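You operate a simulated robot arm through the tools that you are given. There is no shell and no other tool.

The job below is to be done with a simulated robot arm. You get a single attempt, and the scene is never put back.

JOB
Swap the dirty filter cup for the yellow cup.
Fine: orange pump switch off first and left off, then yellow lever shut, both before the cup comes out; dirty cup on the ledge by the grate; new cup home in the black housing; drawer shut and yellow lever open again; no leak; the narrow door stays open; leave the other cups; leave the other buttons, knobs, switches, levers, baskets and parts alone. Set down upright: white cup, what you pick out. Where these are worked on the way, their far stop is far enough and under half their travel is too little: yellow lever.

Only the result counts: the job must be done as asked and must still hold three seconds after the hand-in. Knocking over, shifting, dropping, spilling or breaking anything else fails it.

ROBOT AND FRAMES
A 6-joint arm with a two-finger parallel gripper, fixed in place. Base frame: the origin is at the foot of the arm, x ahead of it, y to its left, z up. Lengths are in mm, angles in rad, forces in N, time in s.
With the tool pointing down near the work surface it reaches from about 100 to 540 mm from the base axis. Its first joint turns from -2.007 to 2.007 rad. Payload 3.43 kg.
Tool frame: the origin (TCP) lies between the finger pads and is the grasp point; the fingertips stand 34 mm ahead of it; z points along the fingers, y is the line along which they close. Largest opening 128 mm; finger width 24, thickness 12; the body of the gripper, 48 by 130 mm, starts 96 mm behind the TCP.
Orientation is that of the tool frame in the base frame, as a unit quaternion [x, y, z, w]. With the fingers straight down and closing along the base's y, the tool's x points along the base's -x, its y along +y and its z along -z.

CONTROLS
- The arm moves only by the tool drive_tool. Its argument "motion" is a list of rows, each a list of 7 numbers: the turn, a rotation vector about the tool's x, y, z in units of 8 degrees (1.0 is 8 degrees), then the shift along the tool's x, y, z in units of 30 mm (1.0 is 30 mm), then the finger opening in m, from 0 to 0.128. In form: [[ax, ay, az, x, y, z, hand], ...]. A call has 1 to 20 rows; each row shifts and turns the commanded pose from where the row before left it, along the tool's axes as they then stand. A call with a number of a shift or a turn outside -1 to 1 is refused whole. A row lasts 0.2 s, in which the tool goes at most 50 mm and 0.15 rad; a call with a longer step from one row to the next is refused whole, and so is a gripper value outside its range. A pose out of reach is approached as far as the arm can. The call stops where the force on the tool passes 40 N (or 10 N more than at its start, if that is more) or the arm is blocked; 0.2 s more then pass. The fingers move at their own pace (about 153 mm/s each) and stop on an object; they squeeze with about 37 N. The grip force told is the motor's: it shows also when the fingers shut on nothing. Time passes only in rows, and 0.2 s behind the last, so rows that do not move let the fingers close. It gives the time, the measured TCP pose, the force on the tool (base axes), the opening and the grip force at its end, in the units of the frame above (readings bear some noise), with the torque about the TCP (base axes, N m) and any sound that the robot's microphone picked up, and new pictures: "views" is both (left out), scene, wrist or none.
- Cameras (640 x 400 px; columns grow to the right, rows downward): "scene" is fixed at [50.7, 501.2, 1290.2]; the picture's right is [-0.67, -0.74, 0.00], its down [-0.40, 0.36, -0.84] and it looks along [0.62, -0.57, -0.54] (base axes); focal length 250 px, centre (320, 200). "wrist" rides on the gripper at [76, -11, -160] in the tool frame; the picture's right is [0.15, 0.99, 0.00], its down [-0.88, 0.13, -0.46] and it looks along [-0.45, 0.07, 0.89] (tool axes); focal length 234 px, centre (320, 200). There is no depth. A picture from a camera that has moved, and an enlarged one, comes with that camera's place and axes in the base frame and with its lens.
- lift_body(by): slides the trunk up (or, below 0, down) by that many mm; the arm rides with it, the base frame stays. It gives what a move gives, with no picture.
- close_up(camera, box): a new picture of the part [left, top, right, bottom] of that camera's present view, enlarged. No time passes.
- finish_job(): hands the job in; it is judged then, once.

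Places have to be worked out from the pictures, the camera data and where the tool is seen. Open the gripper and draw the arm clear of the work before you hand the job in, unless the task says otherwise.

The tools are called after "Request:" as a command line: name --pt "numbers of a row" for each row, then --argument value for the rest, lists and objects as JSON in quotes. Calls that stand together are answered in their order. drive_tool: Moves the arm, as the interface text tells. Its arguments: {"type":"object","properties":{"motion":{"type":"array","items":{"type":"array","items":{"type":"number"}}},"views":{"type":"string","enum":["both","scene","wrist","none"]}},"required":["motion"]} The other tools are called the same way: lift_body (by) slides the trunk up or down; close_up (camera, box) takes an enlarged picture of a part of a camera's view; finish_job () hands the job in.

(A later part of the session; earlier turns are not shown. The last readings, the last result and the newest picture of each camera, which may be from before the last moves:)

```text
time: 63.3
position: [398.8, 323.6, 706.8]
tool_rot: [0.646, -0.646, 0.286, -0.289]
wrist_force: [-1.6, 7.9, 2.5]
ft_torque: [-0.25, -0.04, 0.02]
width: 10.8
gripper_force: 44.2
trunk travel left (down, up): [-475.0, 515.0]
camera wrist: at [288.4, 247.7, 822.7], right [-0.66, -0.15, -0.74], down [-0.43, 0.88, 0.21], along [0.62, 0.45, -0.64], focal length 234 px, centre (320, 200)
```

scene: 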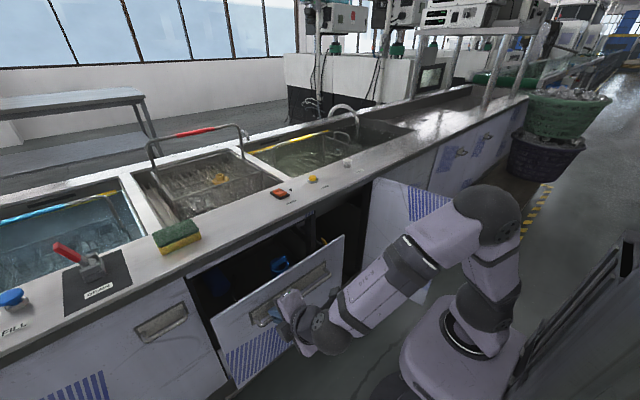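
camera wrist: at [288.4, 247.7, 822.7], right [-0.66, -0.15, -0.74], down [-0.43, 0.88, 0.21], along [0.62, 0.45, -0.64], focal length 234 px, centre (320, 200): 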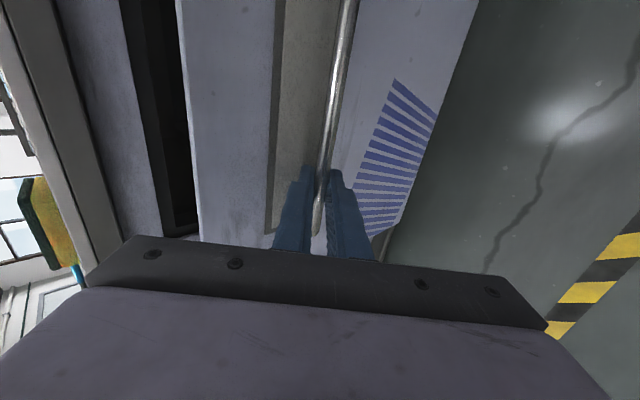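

A blue part shows inside the drawer. I keep pulling until the stop or enough opening.

Request:
drive_tool --pt "0 0 0 0 0.268 -0.297 0.0" --pt "0 0 0 0 0.268 -0.297 0.0" --pt "0 0 0 0 0.268 -0.297 0.0" --pt "0 0 0 0 0.268 -0.297 0.0" --pt "0 0 0 0 0.268 -0.297 0.0" --pt "0 0 0 0 0.268 -0.297 0.0" --pt "0 0 0 0 0 0 0.0" --views "both"

Request:
close_up --camera "scene" --box '[180, 210, 380, 340]'

```text
time: 64.9
position: [327.4, 323.4, 706.9]
tool_rot: [0.646, -0.646, 0.286, -0.29]
wrist_force: [-0.9, 5.6, 6.4]
ft_torque: [0.03, -0.05, 0.4]
width: 10.7
gripper_force: 44.0
trunk travel left (down, up): [-475.0, 515.0]
camera wrist: at [216.7, 247.5, 822.6], right [-0.66, -0.15, -0.74], down [-0.43, 0.88, 0.21], along [0.62, 0.45, -0.64], focal length 234 px, centre (320, 200)
```

scene: 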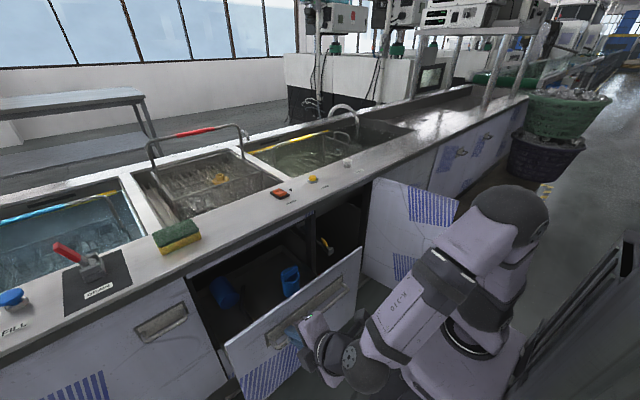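
wrist: 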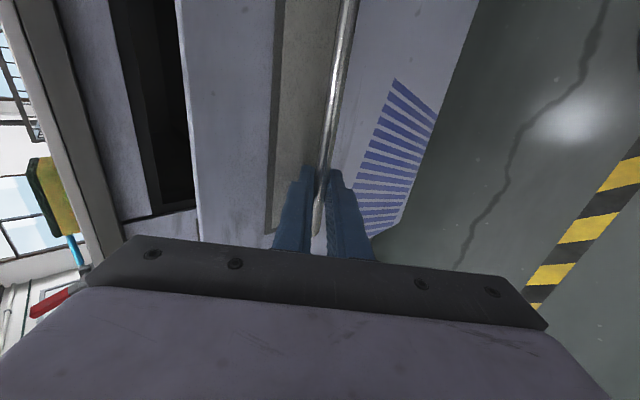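

```text
3.08 times, centred on (280, 275) of scene
camera zoom: at [50.7, 501.2, 1290.2], right [-0.67, -0.74, 0.0], down [-0.4, 0.36, -0.84], along [0.62, -0.57, -0.54], focal length 769 px, centre (443, -31)
```

zoom: 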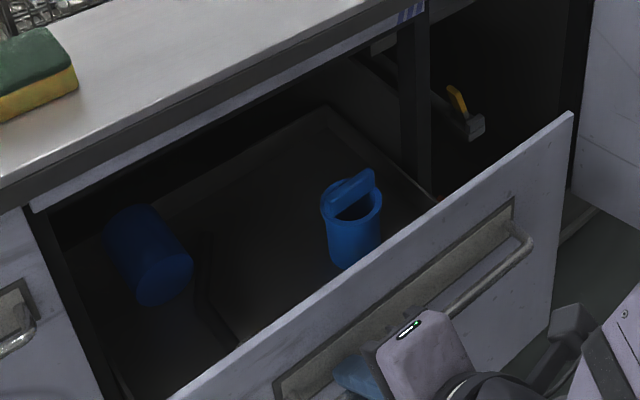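

Inside stand a blue cup with a bail and a blue cylinder. I pull further to reveal the rest.

Request:
drive_tool --pt "0 0 0 0 0.268 -0.297 0.0" --pt "0 0 0 0 0.268 -0.297 0.0" --pt "0 0 0 0 0.268 -0.297 0.0" --pt "0 0 0 0 0.268 -0.297 0.0" --pt "0 0 0 0 0.268 -0.297 0.0" --pt "0 0 0 0 0 0 0.0" --views "both"

Request:
close_up --camera "scene" --box '[180, 210, 380, 340]'

```text
time: 66.3
position: [267.9, 323.9, 706.4]
tool_rot: [0.647, -0.646, 0.286, -0.288]
wrist_force: [-1.7, 16.2, -3.1]
ft_torque: [-0.57, 0.04, -0.39]
width: 10.8
gripper_force: 44.5
trunk travel left (down, up): [-475.0, 515.0]
camera wrist: at [157.4, 247.4, 822.8], right [-0.66, -0.15, -0.73], down [-0.43, 0.88, 0.21], along [0.61, 0.45, -0.64], focal length 234 px, centre (320, 200)
```

scene: 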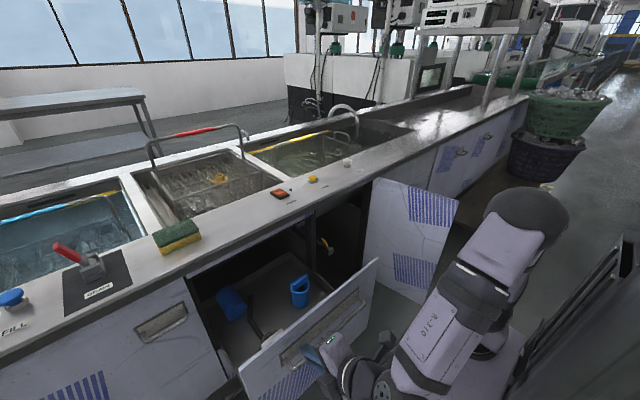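
wrist: 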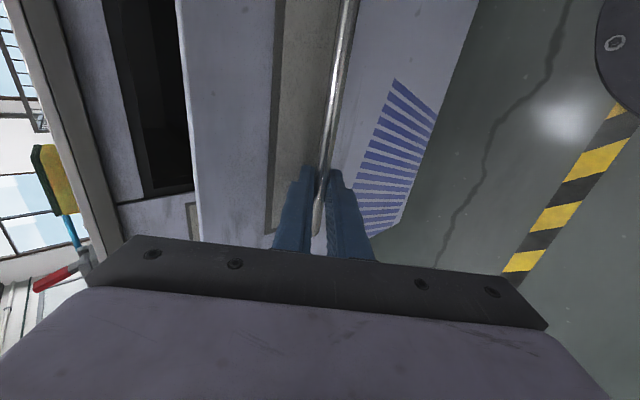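

```text
3.08 times, centred on (280, 275) of scene
camera zoom: at [50.7, 501.2, 1290.2], right [-0.67, -0.74, 0.0], down [-0.4, 0.36, -0.84], along [0.62, -0.57, -0.54], focal length 769 px, centre (443, -31)
```

zoom: 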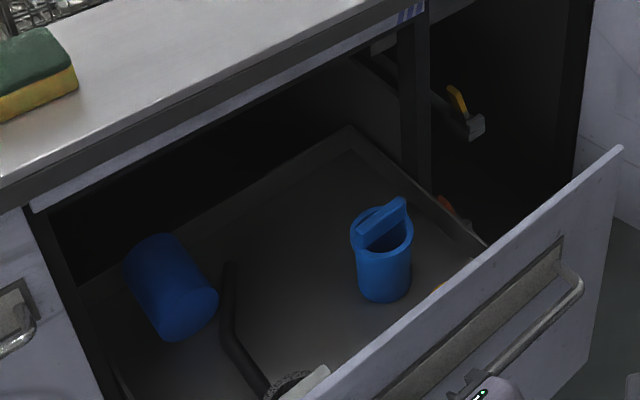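

A dark pipe and a ring appear near the drawer front. I pull a little more, relieving the sideways force.

Request:
drive_tool --pt "0 0 0 -0.1 0.268 -0.297 0.0" --pt "0 0 0 -0.05 0.268 -0.297 0.0" --pt "0 0 0 -0.05 0.268 -0.297 0.0" --pt "0 0 0 -0.05 0.268 -0.297 0.0" --pt "0 0 0 0 0 0 0.0" --views "both"

Request:
close_up --camera "scene" --box '[180, 230, 380, 360]'

```text
time: 67.5
position: [222.2, 325.9, 706.7]
tool_rot: [-0.645, 0.647, -0.29, 0.287]
wrist_force: [0.4, -27.1, -1.5]
ft_torque: [-0.57, 0.03, -0.18]
width: 10.9
gripper_force: 44.6
trunk travel left (down, up): [-475.0, 515.0]
camera wrist: at [109.0, 250.7, 822.9], right [-0.66, -0.15, -0.74], down [-0.42, 0.88, 0.2], along [0.62, 0.45, -0.65], focal length 234 px, centre (320, 200)
```

scene: 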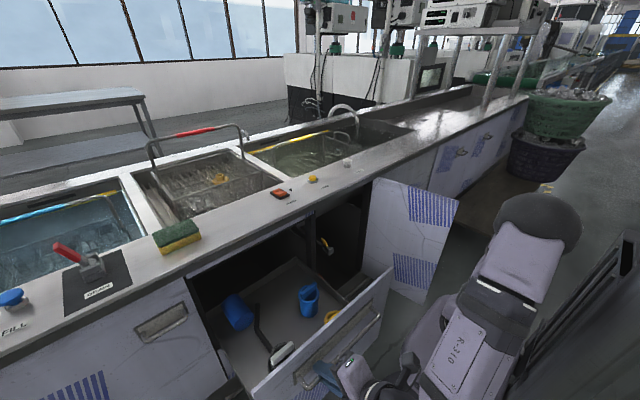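
wrist: 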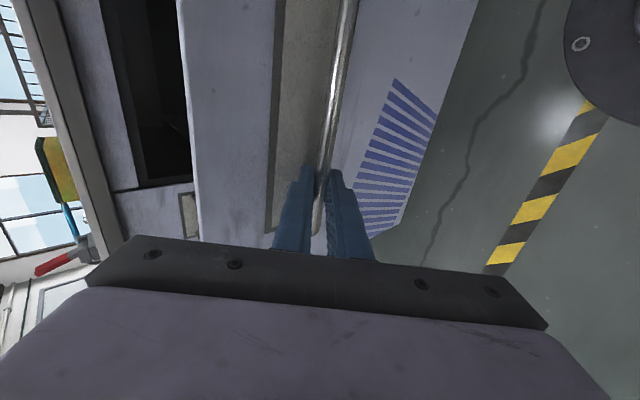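

```text
3.08 times, centred on (280, 295) of scene
camera zoom: at [50.7, 501.2, 1290.2], right [-0.67, -0.74, 0.0], down [-0.4, 0.36, -0.84], along [0.62, -0.57, -0.54], focal length 769 px, centre (443, -92)
```

zoom: 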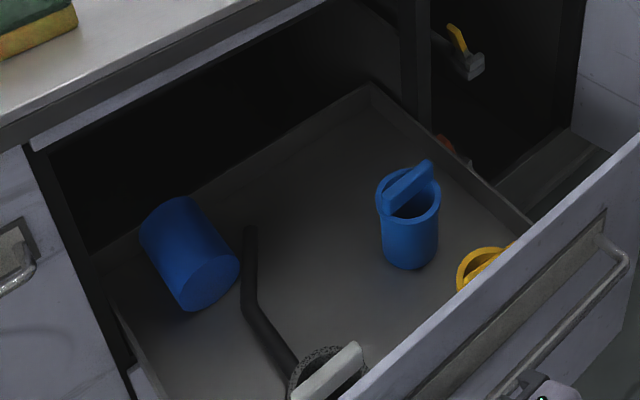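

Now the layout is clear: a dark housing with a white bail at the front left, the yellow cup at the front right, two blue cups behind. I relieve the sideways force, open the fingers and withdraw along the tool axis.

Request:
drive_tool --pt "0 0 0 0.12 0 0 0.0" --pt "0 0 0 0 0 0 0.034" --pt "0 0 0 0 0 0 0.034" --pt "0 0 0 0 0 -0.7 0.034" --pt "0 0 0 0 0 -1 0.034" --pt "0 0 0 0 0 -1 0.034" --pt "0 0 0 0 0 0 0.034" --views "both"

Request:
close_up --camera "scene" --box '[180, 230, 380, 360]'

```text
time: 69.1
position: [158.1, 328.3, 760.5]
tool_rot: [0.647, -0.645, 0.286, -0.289]
wrist_force: [0.7, -0.3, 0.2]
ft_torque: [-0.02, -0.01, 0.0]
width: 34.2
gripper_force: 0.1
trunk travel left (down, up): [-475.0, 515.0]
camera wrist: at [47.5, 251.1, 875.5], right [-0.66, -0.15, -0.74], down [-0.43, 0.88, 0.21], along [0.62, 0.45, -0.64], focal length 234 px, centre (320, 200)
```

scene: 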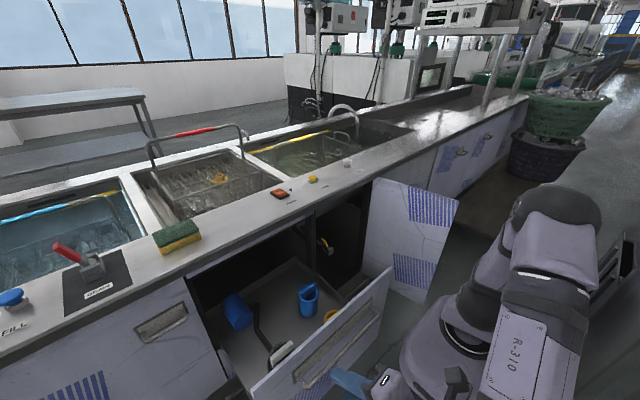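
wrist: 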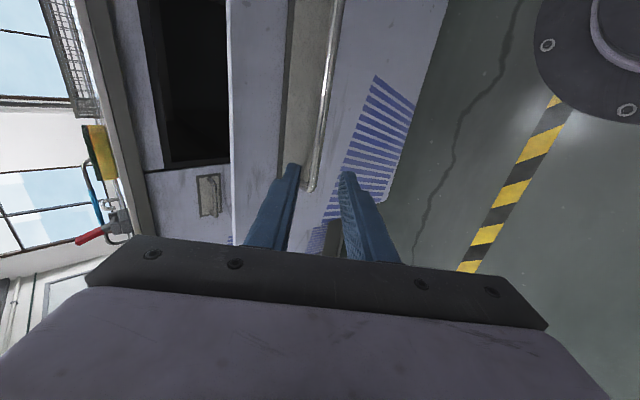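

```text
3.08 times, centred on (280, 295) of scene
camera zoom: at [50.7, 501.2, 1290.2], right [-0.67, -0.74, 0.0], down [-0.4, 0.36, -0.84], along [0.62, -0.57, -0.54], focal length 769 px, centre (443, -92)
```

zoom: 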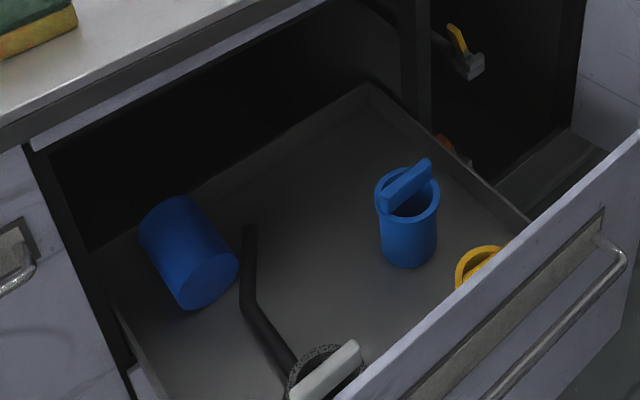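

Released and clear of the handle. I raise the trunk 300 mm and turn the tool back to pointing straight down, to look into the drawer from above.

Request:
lift_body --by 300

Request:
drive_tool --pt "0 0 1 0 0 0 0.1" --pt "0 0 1 0 0 0 0.1" --pt "0 0 1 0 0 0 0.1" --pt "0 0 1 0 0 0 0.1" --pt "0 0 1 0 0 0 0.1" --pt "0 0 1 0 0 0 0.1" --pt "0 0 1 0 0 0 0.1" --pt "0 0 1 0 0 0 0.1" --pt "0 0 1 0 0 0 0.1" --pt "0 0 1 0 0 0 0.1" --pt "0 0 1 0 0 0 0.1" --pt "0 0 0.25 0 0 0 0.1" --pt "0 1 0 0 0 0 0.1" --pt "0 1 0 0 0 0 0.1" --pt "0 1 0 0 0 0 0.1" --pt "0 1 0 0 0 0 0.1" --pt "0 1 0 0 0 0 0.1" --pt "0 1 0 0 0 0 0.1" --pt "0 0 0 0 0 0 0.1" --views "both"

```text
time: 72.1
position: [158.8, 328.0, 1058.6]
tool_rot: [0.647, -0.645, 0.286, -0.289]
wrist_force: [-0.6, -0.1, 0.7]
ft_torque: [-0.01, 0.02, 0.01]
width: 33.7
gripper_force: 0.0
trunk travel left (down, up): [-775.0, 215.0]
```

```text
time: 76.1
position: [159.0, 327.8, 1059.6]
tool_rot: [-0.002, 1.0, 0.001, -0.001]
wrist_force: [-0.4, 0.4, -0.6]
ft_torque: [0.02, -0.01, 0.0]
width: 100.2
gripper_force: 0.1
trunk travel left (down, up): [-775.0, 215.0]
camera wrist: at [83.1, 315.4, 1219.9], right [-0.15, 0.99, 0.0], down [0.88, 0.13, 0.45], along [0.45, 0.07, -0.89], focal length 234 px, centre (320, 200)
```

scene: 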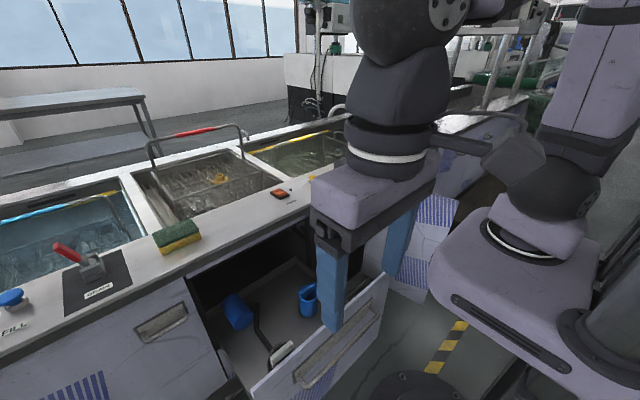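
wrist: 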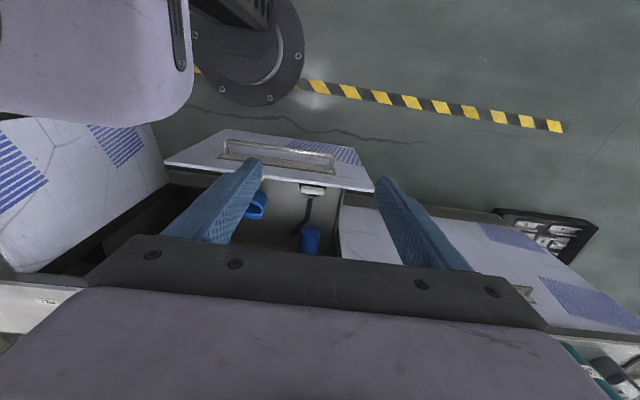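

From above I see the drawer interior and another black-framed thing at the right. I enlarge both.

Request:
close_up --camera "wrist" --box '[220, 160, 380, 260]'

Request:
close_up --camera "wrist" --box '[470, 190, 630, 290]'

Request:
close_up --camera "scene" --box '[210, 250, 338, 380]'

```text
4.00 times, centred on (300, 210) of wrist
camera zoom: at [83.1, 315.4, 1219.9], right [-0.15, 0.99, 0.0], down [0.88, 0.13, 0.45], along [0.45, 0.07, -0.89], focal length 937 px, centre (400, 160)
```

zoom: 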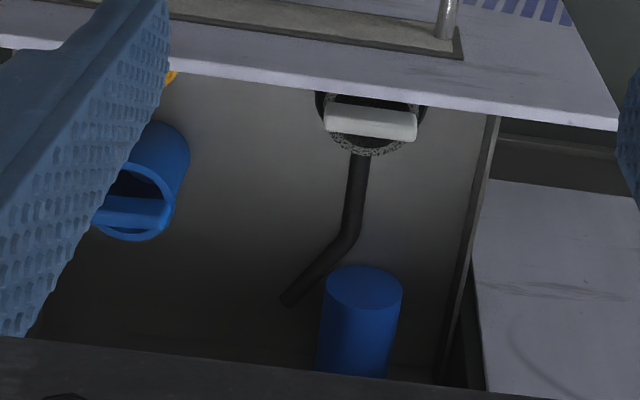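

```text
4.00 times, centred on (550, 240) of wrist
camera zoom: at [83.1, 315.4, 1219.9], right [-0.15, 0.99, 0.0], down [0.88, 0.13, 0.45], along [0.45, 0.07, -0.89], focal length 937 px, centre (-600, 40)
```

zoom: 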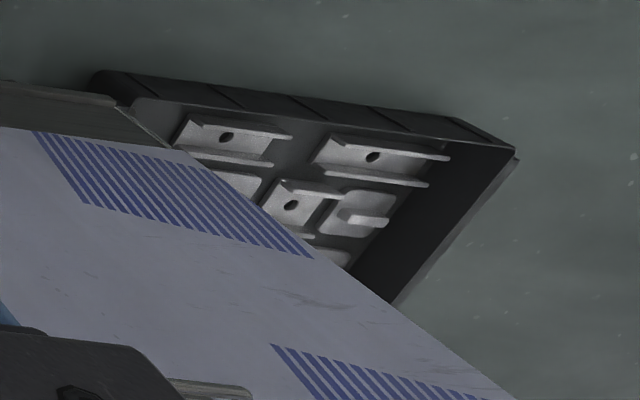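

```text
3.08 times, centred on (274, 315) of scene
camera zoom: at [50.7, 501.2, 1290.2], right [-0.67, -0.74, 0.0], down [-0.4, 0.36, -0.84], along [0.62, -0.57, -0.54], focal length 769 px, centre (462, -154)
```

zoom: 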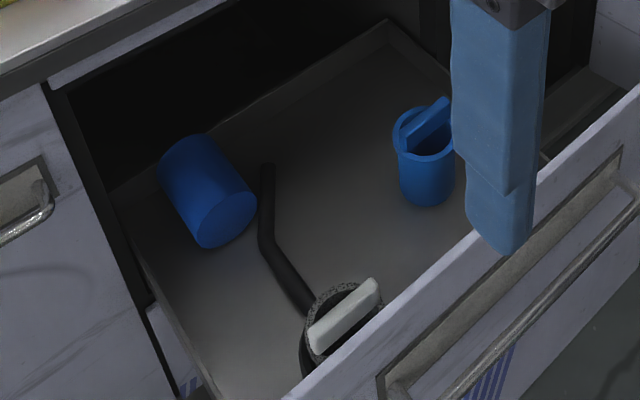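

The white bail of the dirty cup is at about (375, 340, 580), lying along y, inside a black housing. Next I need to find the grate and its ledge, so I look along the worktop in the scene view.

Request:
close_up --camera "scene" --box '[0, 150, 240, 350]'

Request:
close_up --camera "scene" --box '[240, 40, 440, 165]'

Request:
close_up --camera "wrist" --box '[0, 100, 240, 280]'

```text
2.00 times, centred on (120, 250) of scene
camera zoom: at [50.7, 501.2, 1290.2], right [-0.67, -0.74, 0.0], down [-0.4, 0.36, -0.84], along [0.62, -0.57, -0.54], focal length 500 px, centre (720, 100)
```

zoom: 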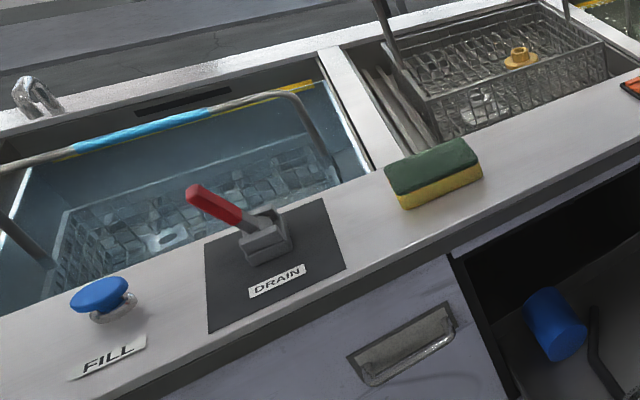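

```text
3.20 times, centred on (340, 102) of scene
camera zoom: at [50.7, 501.2, 1290.2], right [-0.67, -0.74, 0.0], down [-0.4, 0.36, -0.84], along [0.62, -0.57, -0.54], focal length 800 px, centre (256, 512)
```

zoom: 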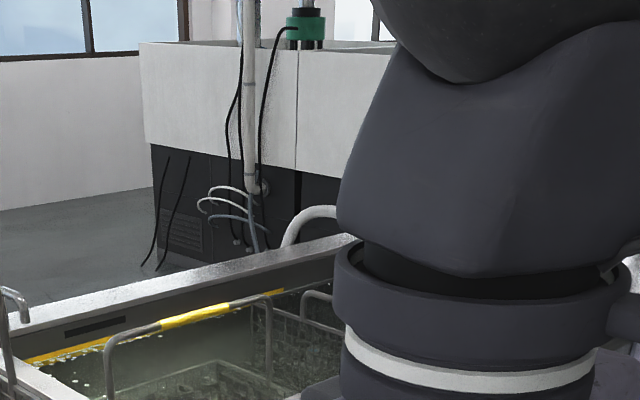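

```text
2.22 times, centred on (120, 190) of wrist
camera zoom: at [83.1, 315.4, 1219.9], right [-0.15, 0.99, 0.0], down [0.88, 0.13, 0.45], along [0.45, 0.07, -0.89], focal length 520 px, centre (764, 222)
```

zoom: 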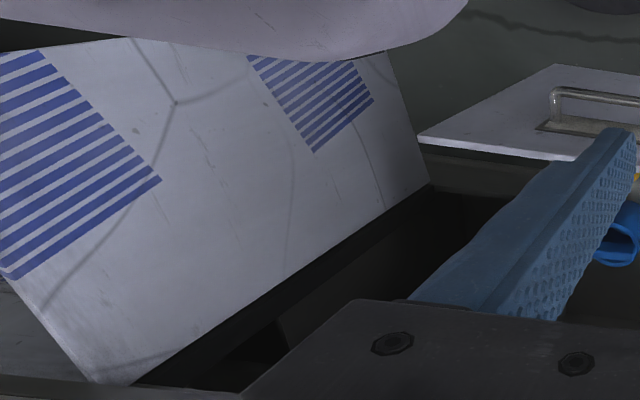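

No grate in sight from here. I move the camera over the drawer and tilt it to look straight down.

Request:
drive_tool --pt "0 0 0 -1 -0.5 0 0.128" --pt "0 0 0 -1 -0.5 0 0.128" --pt "0 0 0 -1 -0.5 0 0.128" --pt "0 0 0 -1 -0.5 0 0.128" --pt "0 0 0 -1 -0.5 0 0.128" --pt "0 0 0 -1 -0.5 0 0.128" --pt "0 1 0 0 0 0 0.128" --pt "0 1 0 0 0 0 0.128" --pt "0 1 0 0 0 0 0.128" --pt "0 0 0 0 0 0 0.128" --views "both"

```text
time: 78.3
position: [338.6, 238.0, 1059.0]
tool_rot: [-0.002, 0.978, 0.001, -0.209]
wrist_force: [0.1, 0.0, -0.2]
ft_torque: [0.0, -0.01, 0.01]
width: 128.3
gripper_force: 0.1
trunk travel left (down, up): [-775.0, 215.0]
camera wrist: at [334.5, 225.6, 1237.1], right [-0.14, 0.99, 0.06], down [0.99, 0.13, 0.06], along [0.05, 0.07, -1.0], focal length 234 px, centre (320, 200)
```

scene: 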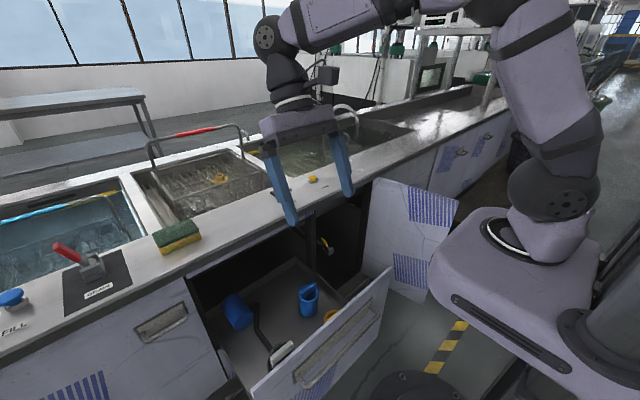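
wrist: 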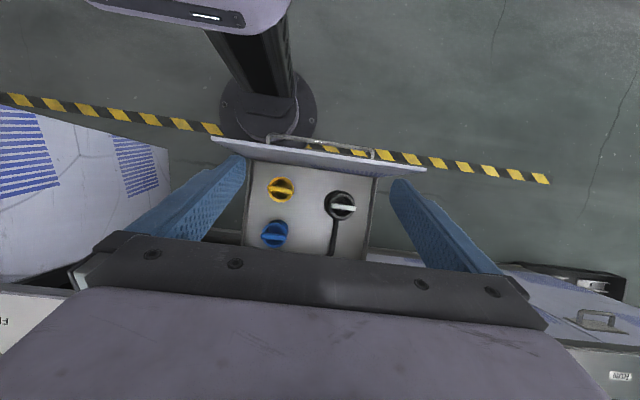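

The overhead view shows the yellow cup, the blue cup and the black housing with the white bail. I enlarge it, and also the floor areas.

Request:
close_up --camera "wrist" --box '[230, 130, 390, 260]'

Request:
close_up --camera "wrist" --box '[500, 240, 640, 360]'

Request:
close_up --camera "scene" --box '[380, 60, 540, 160]'

```text
3.08 times, centred on (310, 195) of wrist
camera zoom: at [334.5, 225.6, 1237.1], right [-0.14, 0.99, 0.06], down [0.99, 0.13, 0.06], along [0.05, 0.07, -1.0], focal length 720 px, centre (351, 215)
```

zoom: 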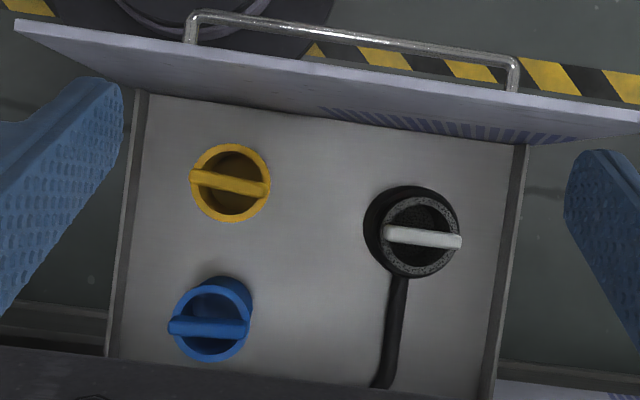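

```text
3.33 times, centred on (570, 300) of wrist
camera zoom: at [334.5, 225.6, 1237.1], right [-0.14, 0.99, 0.06], down [0.99, 0.13, 0.06], along [0.05, 0.07, -1.0], focal length 781 px, centre (-513, -133)
```

zoom: 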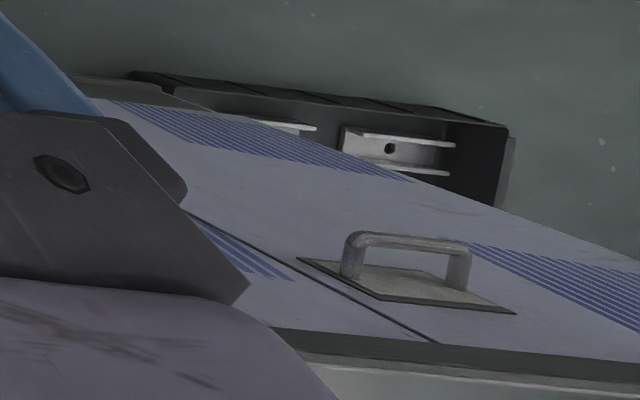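

```text
4.00 times, centred on (460, 110) of scene
camera zoom: at [50.7, 501.2, 1290.2], right [-0.67, -0.74, 0.0], down [-0.4, 0.36, -0.84], along [0.62, -0.57, -0.54], focal length 1000 px, centre (-240, 560)
```

zoom: 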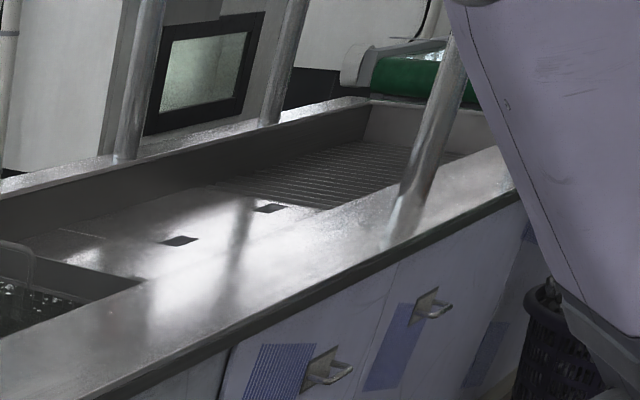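

The slatted grate on the right end of the bench looks far out of reach, so I check other candidates: the low board near the green basket and the floor area on the right.

Request:
close_up --camera "scene" --box '[400, 60, 640, 260]'

Request:
close_up --camera "scene" --box '[260, 60, 500, 200]'

Request:
close_up --camera "wrist" --box '[0, 80, 260, 300]'

```text
2.00 times, centred on (520, 160) of scene
camera zoom: at [50.7, 501.2, 1290.2], right [-0.67, -0.74, 0.0], down [-0.4, 0.36, -0.84], along [0.62, -0.57, -0.54], focal length 500 px, centre (-80, 280)
```

zoom: 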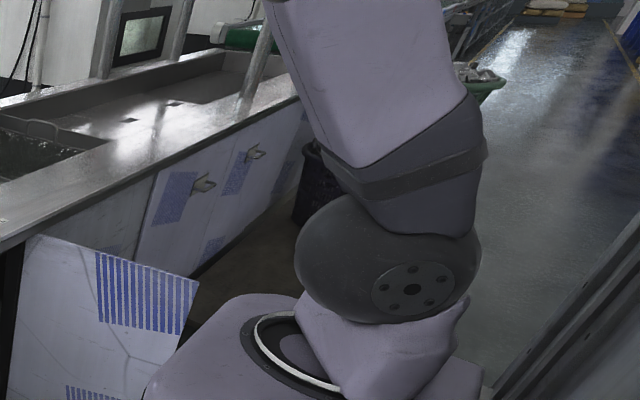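

```text
2.67 times, centred on (380, 130) of scene
camera zoom: at [50.7, 501.2, 1290.2], right [-0.67, -0.74, 0.0], down [-0.4, 0.36, -0.84], along [0.62, -0.57, -0.54], focal length 667 px, centre (160, 387)
```

zoom: 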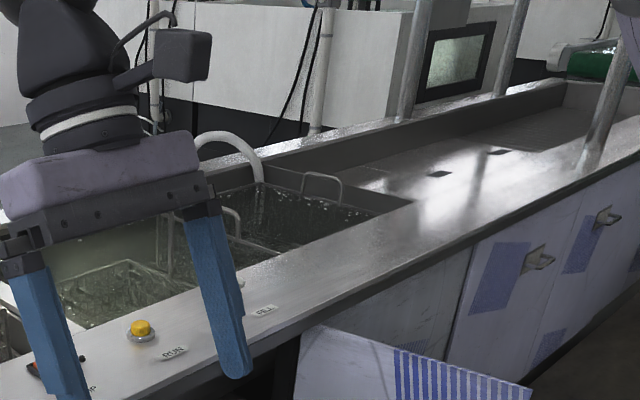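

```text
1.82 times, centred on (130, 190) of wrist
camera zoom: at [334.5, 225.6, 1237.1], right [-0.14, 0.99, 0.06], down [0.99, 0.13, 0.06], along [0.05, 0.07, -1.0], focal length 426 px, centre (666, 218)
```

zoom: 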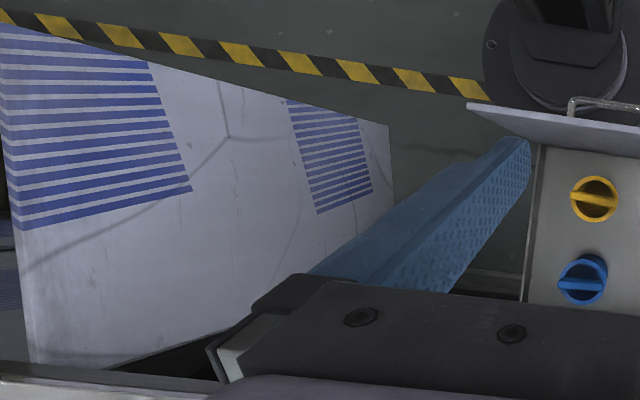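

I look around more to the right: tool back to vertical, move to the middle, and yaw the camera toward the right end of the bench.

Request:
drive_tool --pt "0 -1 0 0 0 0 0.1" --pt "0 -1 0 0 0 0 0.1" --pt "0 -1 0 0 0 0 0.1" --pt "0 0 0 0 -1 0 0.1" --pt "0 0 0 0 -1 0 0.1" --pt "0 0 0 0 -1 0 0.1" --pt "0 0 0 0 -1 0 0.1" --pt "0 0 0 0 -1 0 0.1" --pt "0 0 0 0 -1 0 0.1" --pt "0 0 0 0 -1 0 0.1" --pt "0 0 1 0 0 0 0.1" --pt "0 0 1 0 0 0 0.1" --pt "0 0 1 0 0 0 0.1" --pt "0 0 1 0 0 0 0.1" --pt "0 0 1 0 0 0 0.1" --pt "0 0 1 0 0 0 0.1" --pt "0 0 1 0 0 0 0.1" --pt "0 -1 0 0 0 0 0.1" --pt "0 -1 0 0 0 0 0.1" --pt "0 0 0 0 0 0 0.1" --views "both"

```text
time: 82.5
position: [340.3, 28.5, 1057.5]
tool_rot: [0.464, 0.875, -0.064, 0.123]
wrist_force: [-0.3, 0.3, 0.0]
ft_torque: [0.01, 0.0, 0.0]
width: 100.1
gripper_force: 0.0
trunk travel left (down, up): [-775.0, 215.0]
camera wrist: at [264.3, 118.2, 1192.1], right [0.74, 0.67, -0.04], down [0.51, -0.53, 0.68], along [0.44, -0.52, -0.73], focal length 234 px, centre (320, 200)
```

scene: 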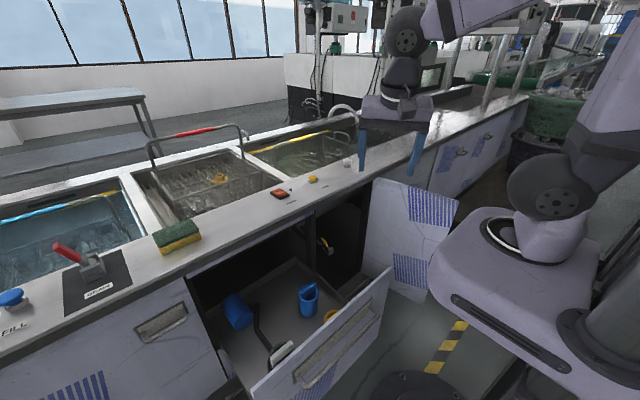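
wrist: 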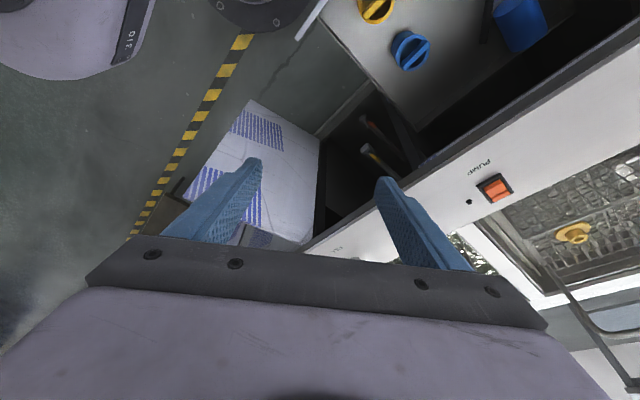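

I tilt further so the camera sees along the bench to the right.

Request:
drive_tool --pt "0 -1 0 0 0 0 0.1" --pt "0 -1 0 0 0 0 0.1" --pt "0 -1 0 0 0 0 0.1" --pt "0 0 0 0 0 0 0.1" --views "wrist"

Request:
close_up --camera "wrist" --box '[0, 0, 320, 240]'

Request:
close_up --camera "wrist" --box '[240, 60, 640, 300]'

```text
time: 83.5
position: [340.0, 27.9, 1059.7]
tool_rot: [0.44, 0.83, -0.16, 0.303]
wrist_force: [-0.6, 0.1, 0.9]
ft_torque: [0.02, 0.04, 0.04]
width: 99.7
gripper_force: 0.1
trunk travel left (down, up): [-775.0, 215.0]
camera wrist: at [240.3, 154.6, 1133.7], right [0.76, 0.65, -0.09], down [0.32, -0.24, 0.92], along [0.57, -0.72, -0.39], focal length 234 px, centre (320, 200)
```

wrist: 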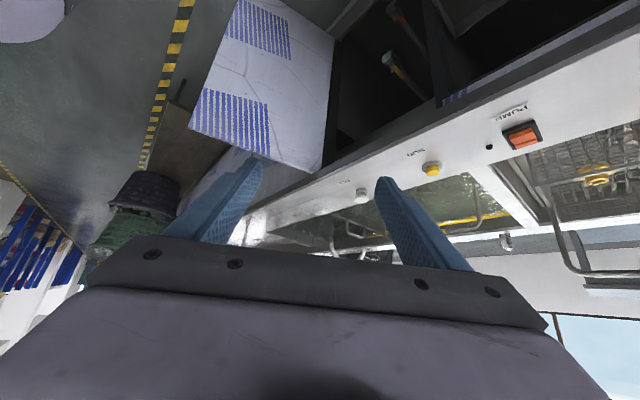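

```text
1.67 times, centred on (160, 120) of wrist
camera zoom: at [240.3, 154.6, 1133.7], right [0.76, 0.65, -0.09], down [0.32, -0.24, 0.92], along [0.57, -0.72, -0.39], focal length 390 px, centre (587, 333)
```

zoom: 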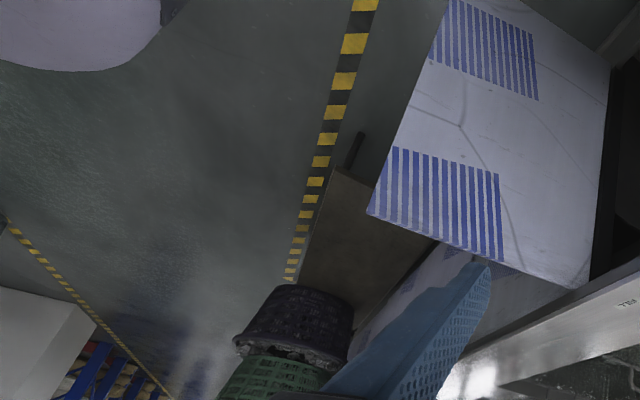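

```text
1.60 times, centred on (440, 180) of wrist
camera zoom: at [240.3, 154.6, 1133.7], right [0.76, 0.65, -0.09], down [0.32, -0.24, 0.92], along [0.57, -0.72, -0.39], focal length 375 px, centre (128, 232)
```

zoom: 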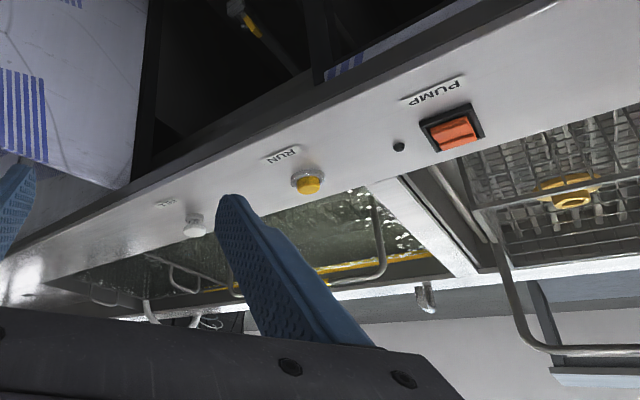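

No grate in reach yet on the right. I check the inside of the cabinet and the drawer cavity in the scene view, and also the near sinks.

Request:
close_up --camera "scene" --box '[300, 190, 400, 310]'

Request:
close_up --camera "scene" --box '[180, 220, 330, 330]'

Request:
close_up --camera "scene" --box '[120, 120, 280, 240]'

Request:
close_up --camera "scene" --box '[230, 90, 430, 200]'

```text
3.33 times, centred on (350, 250) of scene
camera zoom: at [50.7, 501.2, 1290.2], right [-0.67, -0.74, 0.0], down [-0.4, 0.36, -0.84], along [0.62, -0.57, -0.54], focal length 833 px, centre (220, 33)
```

zoom: 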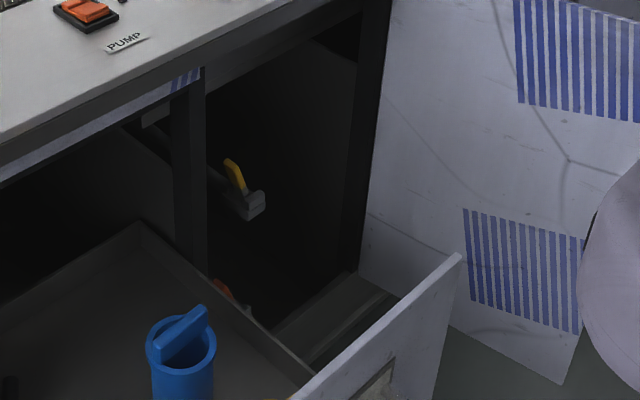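

```text
3.64 times, centred on (255, 275) of scene
camera zoom: at [50.7, 501.2, 1290.2], right [-0.67, -0.74, 0.0], down [-0.4, 0.36, -0.84], along [0.62, -0.57, -0.54], focal length 909 px, centre (556, -73)
```

zoom: 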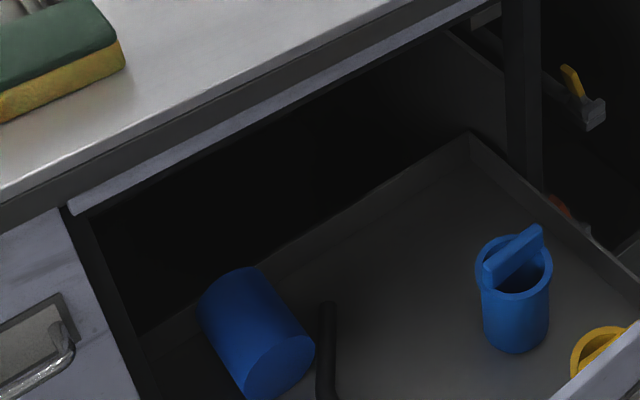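

```text
3.33 times, centred on (200, 180) of scene
camera zoom: at [50.7, 501.2, 1290.2], right [-0.67, -0.74, 0.0], down [-0.4, 0.36, -0.84], along [0.62, -0.57, -0.54], focal length 833 px, centre (720, 267)
```

zoom: 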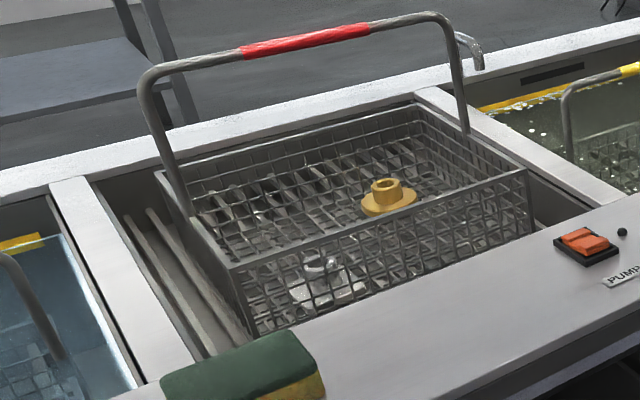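

```text
3.20 times, centred on (330, 145) of scene
camera zoom: at [50.7, 501.2, 1290.2], right [-0.67, -0.74, 0.0], down [-0.4, 0.36, -0.84], along [0.62, -0.57, -0.54], focal length 800 px, centre (288, 376)
```

zoom: 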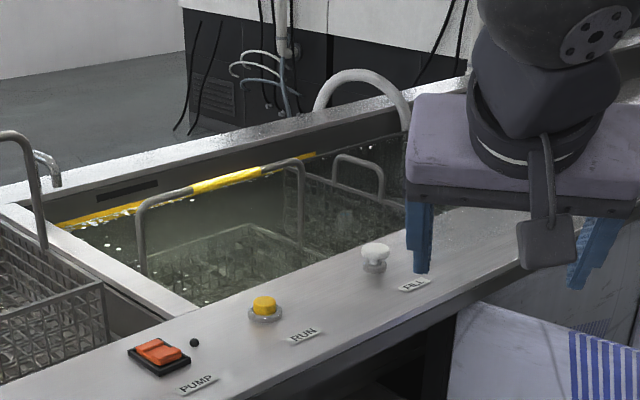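

The middle basin has a basket standing on rods, which may be the "grate". I move the camera over there to see the strip and any ledge beside it.

Request:
drive_tool --pt "0 1 0 0 0 0 0.1" --pt "0 1 0 0 0 0 0.1" --pt "0 1 0 0 0 0 0.1" --pt "0 1 0 0 0 0 0.1" --pt "0 1 0 0 0 0 0.1" --pt "0 0 -1 0 0 0 0.1" --pt "0 0 -1 0 0 0 0.1" --pt "0 0 -1 0 0 0 0.1" --pt "0 0 -1 0 0 0 0.1" --pt "0 0 -1 0 0 0 0.1" --pt "0 0 -1 0 0 0 0.1" --pt "0 0 -1 0 0 0 0.1" --pt "0 0 0 -1 1 0 0.1" --pt "0 0 0 -1 1 0 0.1" --pt "0 0 0 -1 1 0 0.1" --pt "0 0 0 -1 1 0 0.1" --pt "0 0 0 0 1 0 0.1" --pt "0 0 0 0 1 0 0.1" --pt "0 0 0 0 1 0 0.1" --pt "0 0 0 0 0 0 0.1" --views "both"

```text
time: 87.7
position: [459.2, 240.8, 1058.2]
tool_rot: [-0.001, 1.0, 0.003, 0.0]
wrist_force: [0.2, 0.6, 0.0]
ft_torque: [0.01, -0.04, 0.06]
width: 100.1
gripper_force: 0.0
trunk travel left (down, up): [-775.0, 215.0]
camera wrist: at [383.3, 228.0, 1218.6], right [-0.15, 0.99, 0.0], down [0.88, 0.13, 0.46], along [0.45, 0.07, -0.89], focal length 234 px, centre (320, 200)
```

scene: 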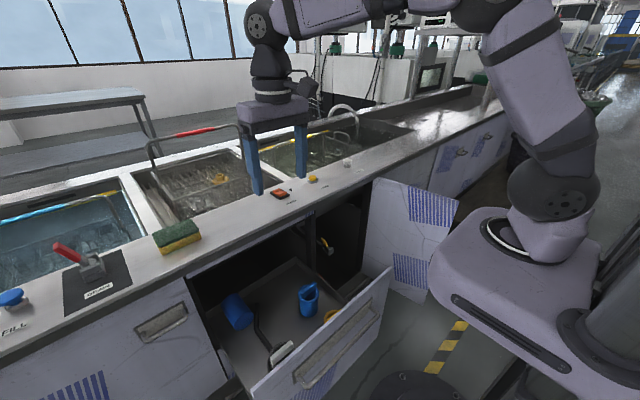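
wrist: 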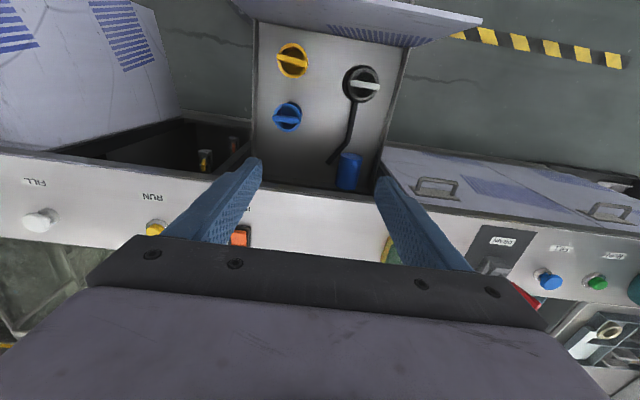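

I tilt forward by 32° and advance over the worktop to look into the middle basin.

Request:
drive_tool --pt "0 -1 0 0 0 0 0.128" --pt "0 -1 0 0 0 0 0.128" --pt "0 -1 0 0 0 0 0.128" --pt "0 -1 0 0 0 0 0.128" --pt "0 0 0 -0.848 0 0.53 0.128" --pt "0 0 0 -0.848 0 0.53 0.128" --pt "0 0 0 -0.848 0 0.53 0.128" --pt "0 0 0 -0.848 0 0.53 0.128" --pt "0 0 0 0 0 0 0.128" --views "wrist"

Request:
close_up --camera "wrist" --box '[200, 0, 440, 240]'

```text
time: 89.7
position: [579.4, 238.4, 1060.1]
tool_rot: [0.0, 0.961, 0.002, 0.275]
wrist_force: [0.7, 1.3, 0.4]
ft_torque: [0.02, 0.01, 0.03]
width: 127.8
gripper_force: 0.0
trunk travel left (down, up): [-775.0, 215.0]
camera wrist: at [430.5, 227.0, 1155.9], right [-0.13, 0.99, -0.08], down [0.5, 0.13, 0.85], along [0.85, 0.07, -0.52], focal length 234 px, centre (320, 200)
```

wrist: 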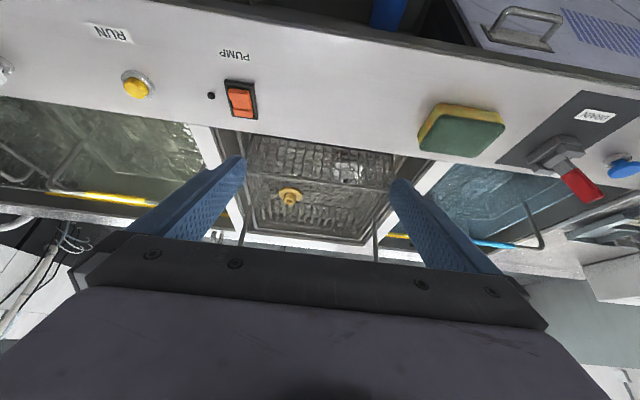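

```text
1.67 times, centred on (320, 120) of wrist
camera zoom: at [430.5, 227.0, 1155.9], right [-0.13, 0.99, -0.08], down [0.5, 0.13, 0.85], along [0.85, 0.07, -0.52], focal length 390 px, centre (320, 333)
```

zoom: 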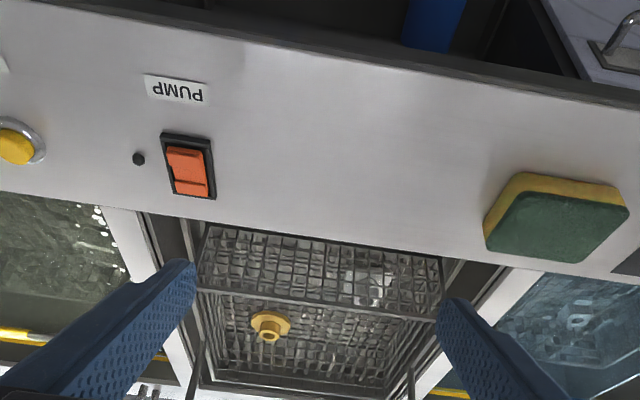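

In front of the middle basin (the one with the grate and basket, y≈130–380) the worktop strip is free between the switch and the sponge: x≈555–725. That is the ledge I will use, around (635, 250). I go back over the drawer, tool down and rolled −90°, to inspect the white cup's bail closely.

Request:
drive_tool --pt "0 0 0 0.848 0.3 -0.53 0.1" --pt "0 0 0 0.848 0.3 -0.53 0.1" --pt "0 0 0 0.848 0.3 -0.53 0.1" --pt "0 0 0 0.848 0.3 -0.53 0.1" --pt "0 0 0 0.848 0.3 -0.53 0.1" --pt "0 1 0 0.3 0.3 0 0.1" --pt "0 1 0 0.3 0.3 0 0.1" --pt "0 1 0 0.3 0.3 0 0.1" --pt "0 1 0 0.3 0.3 0 0.1" --pt "0 0 -1 0 0 0 0.1" --pt "0 0 -1 0 0 0 0.1" --pt "0 0 -1 0 0 0 0.1" --pt "0 0 -1 0 0 0 0.1" --pt "0 0 -1 0 0 0 0.1" --pt "0 0 -1 0 0 0 0.1" --pt "0 0 -1 0 0 0 0.1" --pt "0 0 -1 0 0 0 0.1" --pt "0 0 -1 0 0 0 0.1" --pt "0 0 -1 0 0 0 0.1" --pt "0 0 -1 0 0 0 0.1" --views "wrist"

```text
time: 93.9
position: [394.9, 319.6, 1047.2]
tool_rot: [-0.696, 0.718, 0.001, 0.001]
wrist_force: [0.6, 0.8, -0.2]
ft_torque: [-0.02, 0.0, 0.02]
width: 99.9
gripper_force: 0.0
trunk travel left (down, up): [-775.0, 215.0]
camera wrist: at [404.5, 243.3, 1207.2], right [-0.99, -0.12, 0.0], down [-0.1, 0.88, 0.46], along [-0.05, 0.46, -0.89], focal length 234 px, centre (320, 200)
```

wrist: 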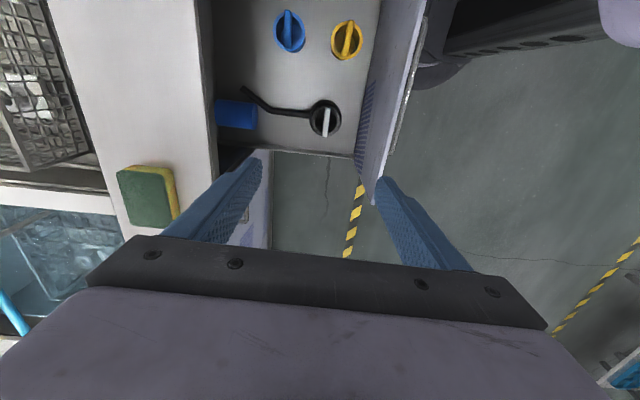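

I complete the roll and lower the trunk 230 mm for a closer look at the cup in its housing.

Request:
drive_tool --pt "0 0 -0.25 0 0 0 0.1" --views "none"

Request:
lift_body --by -230

Request:
close_up --camera "wrist" --box '[240, 0, 400, 120]'

Request:
close_up --camera "wrist" --box '[0, 0, 640, 400]'

Request:
close_up --camera "scene" --box '[240, 310, 320, 370]'

```text
time: 94.3
position: [396.3, 319.2, 1047.2]
tool_rot: [0.709, -0.705, -0.001, -0.001]
wrist_force: [0.9, -0.4, -0.2]
ft_torque: [0.03, 0.03, 0.01]
width: 99.9
gripper_force: 0.1
trunk travel left (down, up): [-775.0, 215.0]
```

```text
time: 96.7
position: [396.5, 320.4, 817.0]
tool_rot: [0.708, -0.706, -0.002, -0.001]
wrist_force: [0.1, 0.0, -0.1]
ft_torque: [0.01, 0.0, 0.02]
width: 99.9
gripper_force: 0.0
trunk travel left (down, up): [-545.0, 445.0]
```

```text
3.33 times, centred on (320, 60) of wrist
camera zoom: at [407.2, 243.3, 977.6], right [-0.99, -0.15, 0.0], down [-0.13, 0.88, 0.46], along [-0.07, 0.45, -0.89], focal length 781 px, centre (320, 667)
```

zoom: 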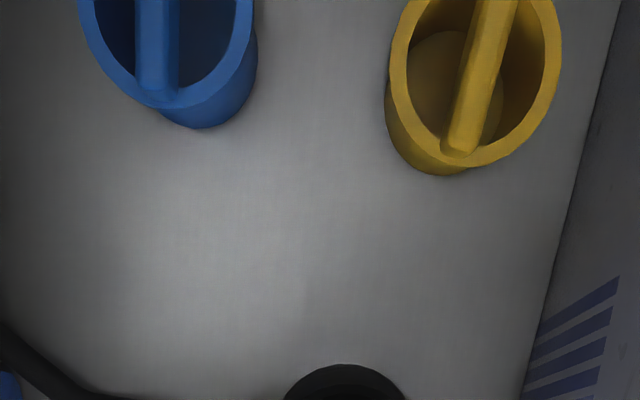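

```text
1.00 times, centred on (320, 200) of wrist (not enlarged: the box is as wide or as high as the picture)
camera zoom: at [407.2, 243.3, 977.6], right [-0.99, -0.15, 0.0], down [-0.13, 0.88, 0.46], along [-0.07, 0.45, -0.89], focal length 234 px, centre (320, 200)
```

zoom: 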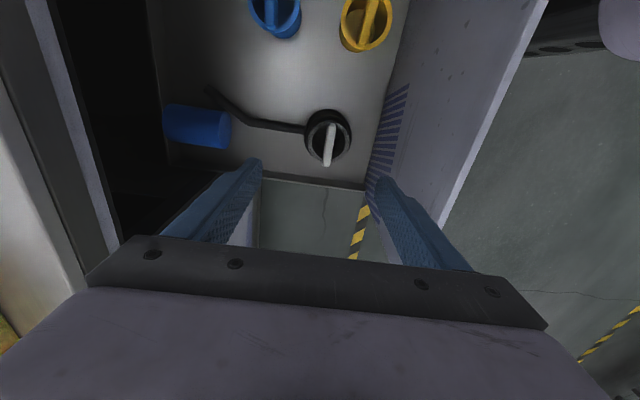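

```text
6.67 times, centred on (280, 340) of scene
camera zoom: at [50.7, 501.2, 1290.2], right [-0.67, -0.74, 0.0], down [-0.4, 0.36, -0.84], along [0.62, -0.57, -0.54], focal length 1666 px, centre (587, -733)
```

zoom: 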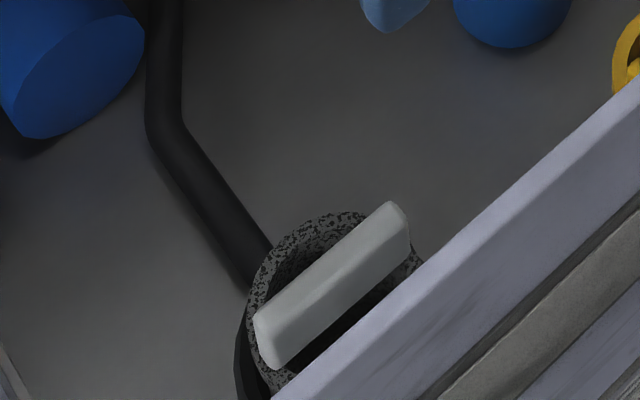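

The bail of the white cup points along the view. I enlarge it for exact location and shape.

Request:
close_up --camera "wrist" --box '[280, 90, 376, 180]'

Request:
close_up --camera "wrist" --box '[230, 0, 410, 60]'

```text
4.44 times, centred on (328, 135) of wrist
camera zoom: at [407.2, 243.3, 977.6], right [-0.99, -0.15, 0.0], down [-0.13, 0.88, 0.46], along [-0.07, 0.45, -0.89], focal length 1041 px, centre (284, 489)
```

zoom: 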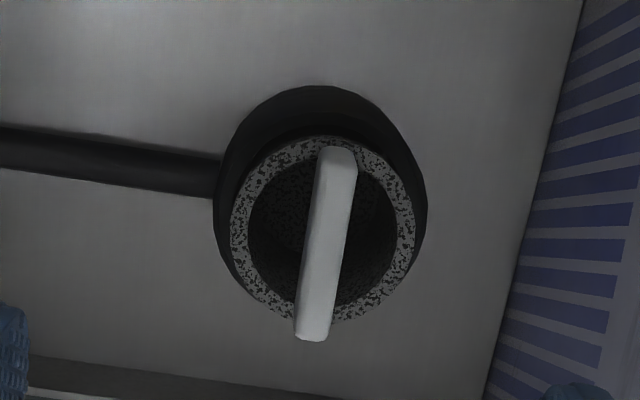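

```text
3.56 times, centred on (320, 30) of wrist
camera zoom: at [407.2, 243.3, 977.6], right [-0.99, -0.15, 0.0], down [-0.13, 0.88, 0.46], along [-0.07, 0.45, -0.89], focal length 833 px, centre (320, 804)
```

zoom: 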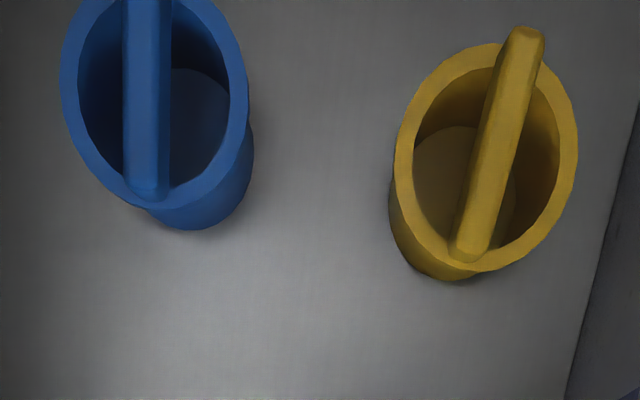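

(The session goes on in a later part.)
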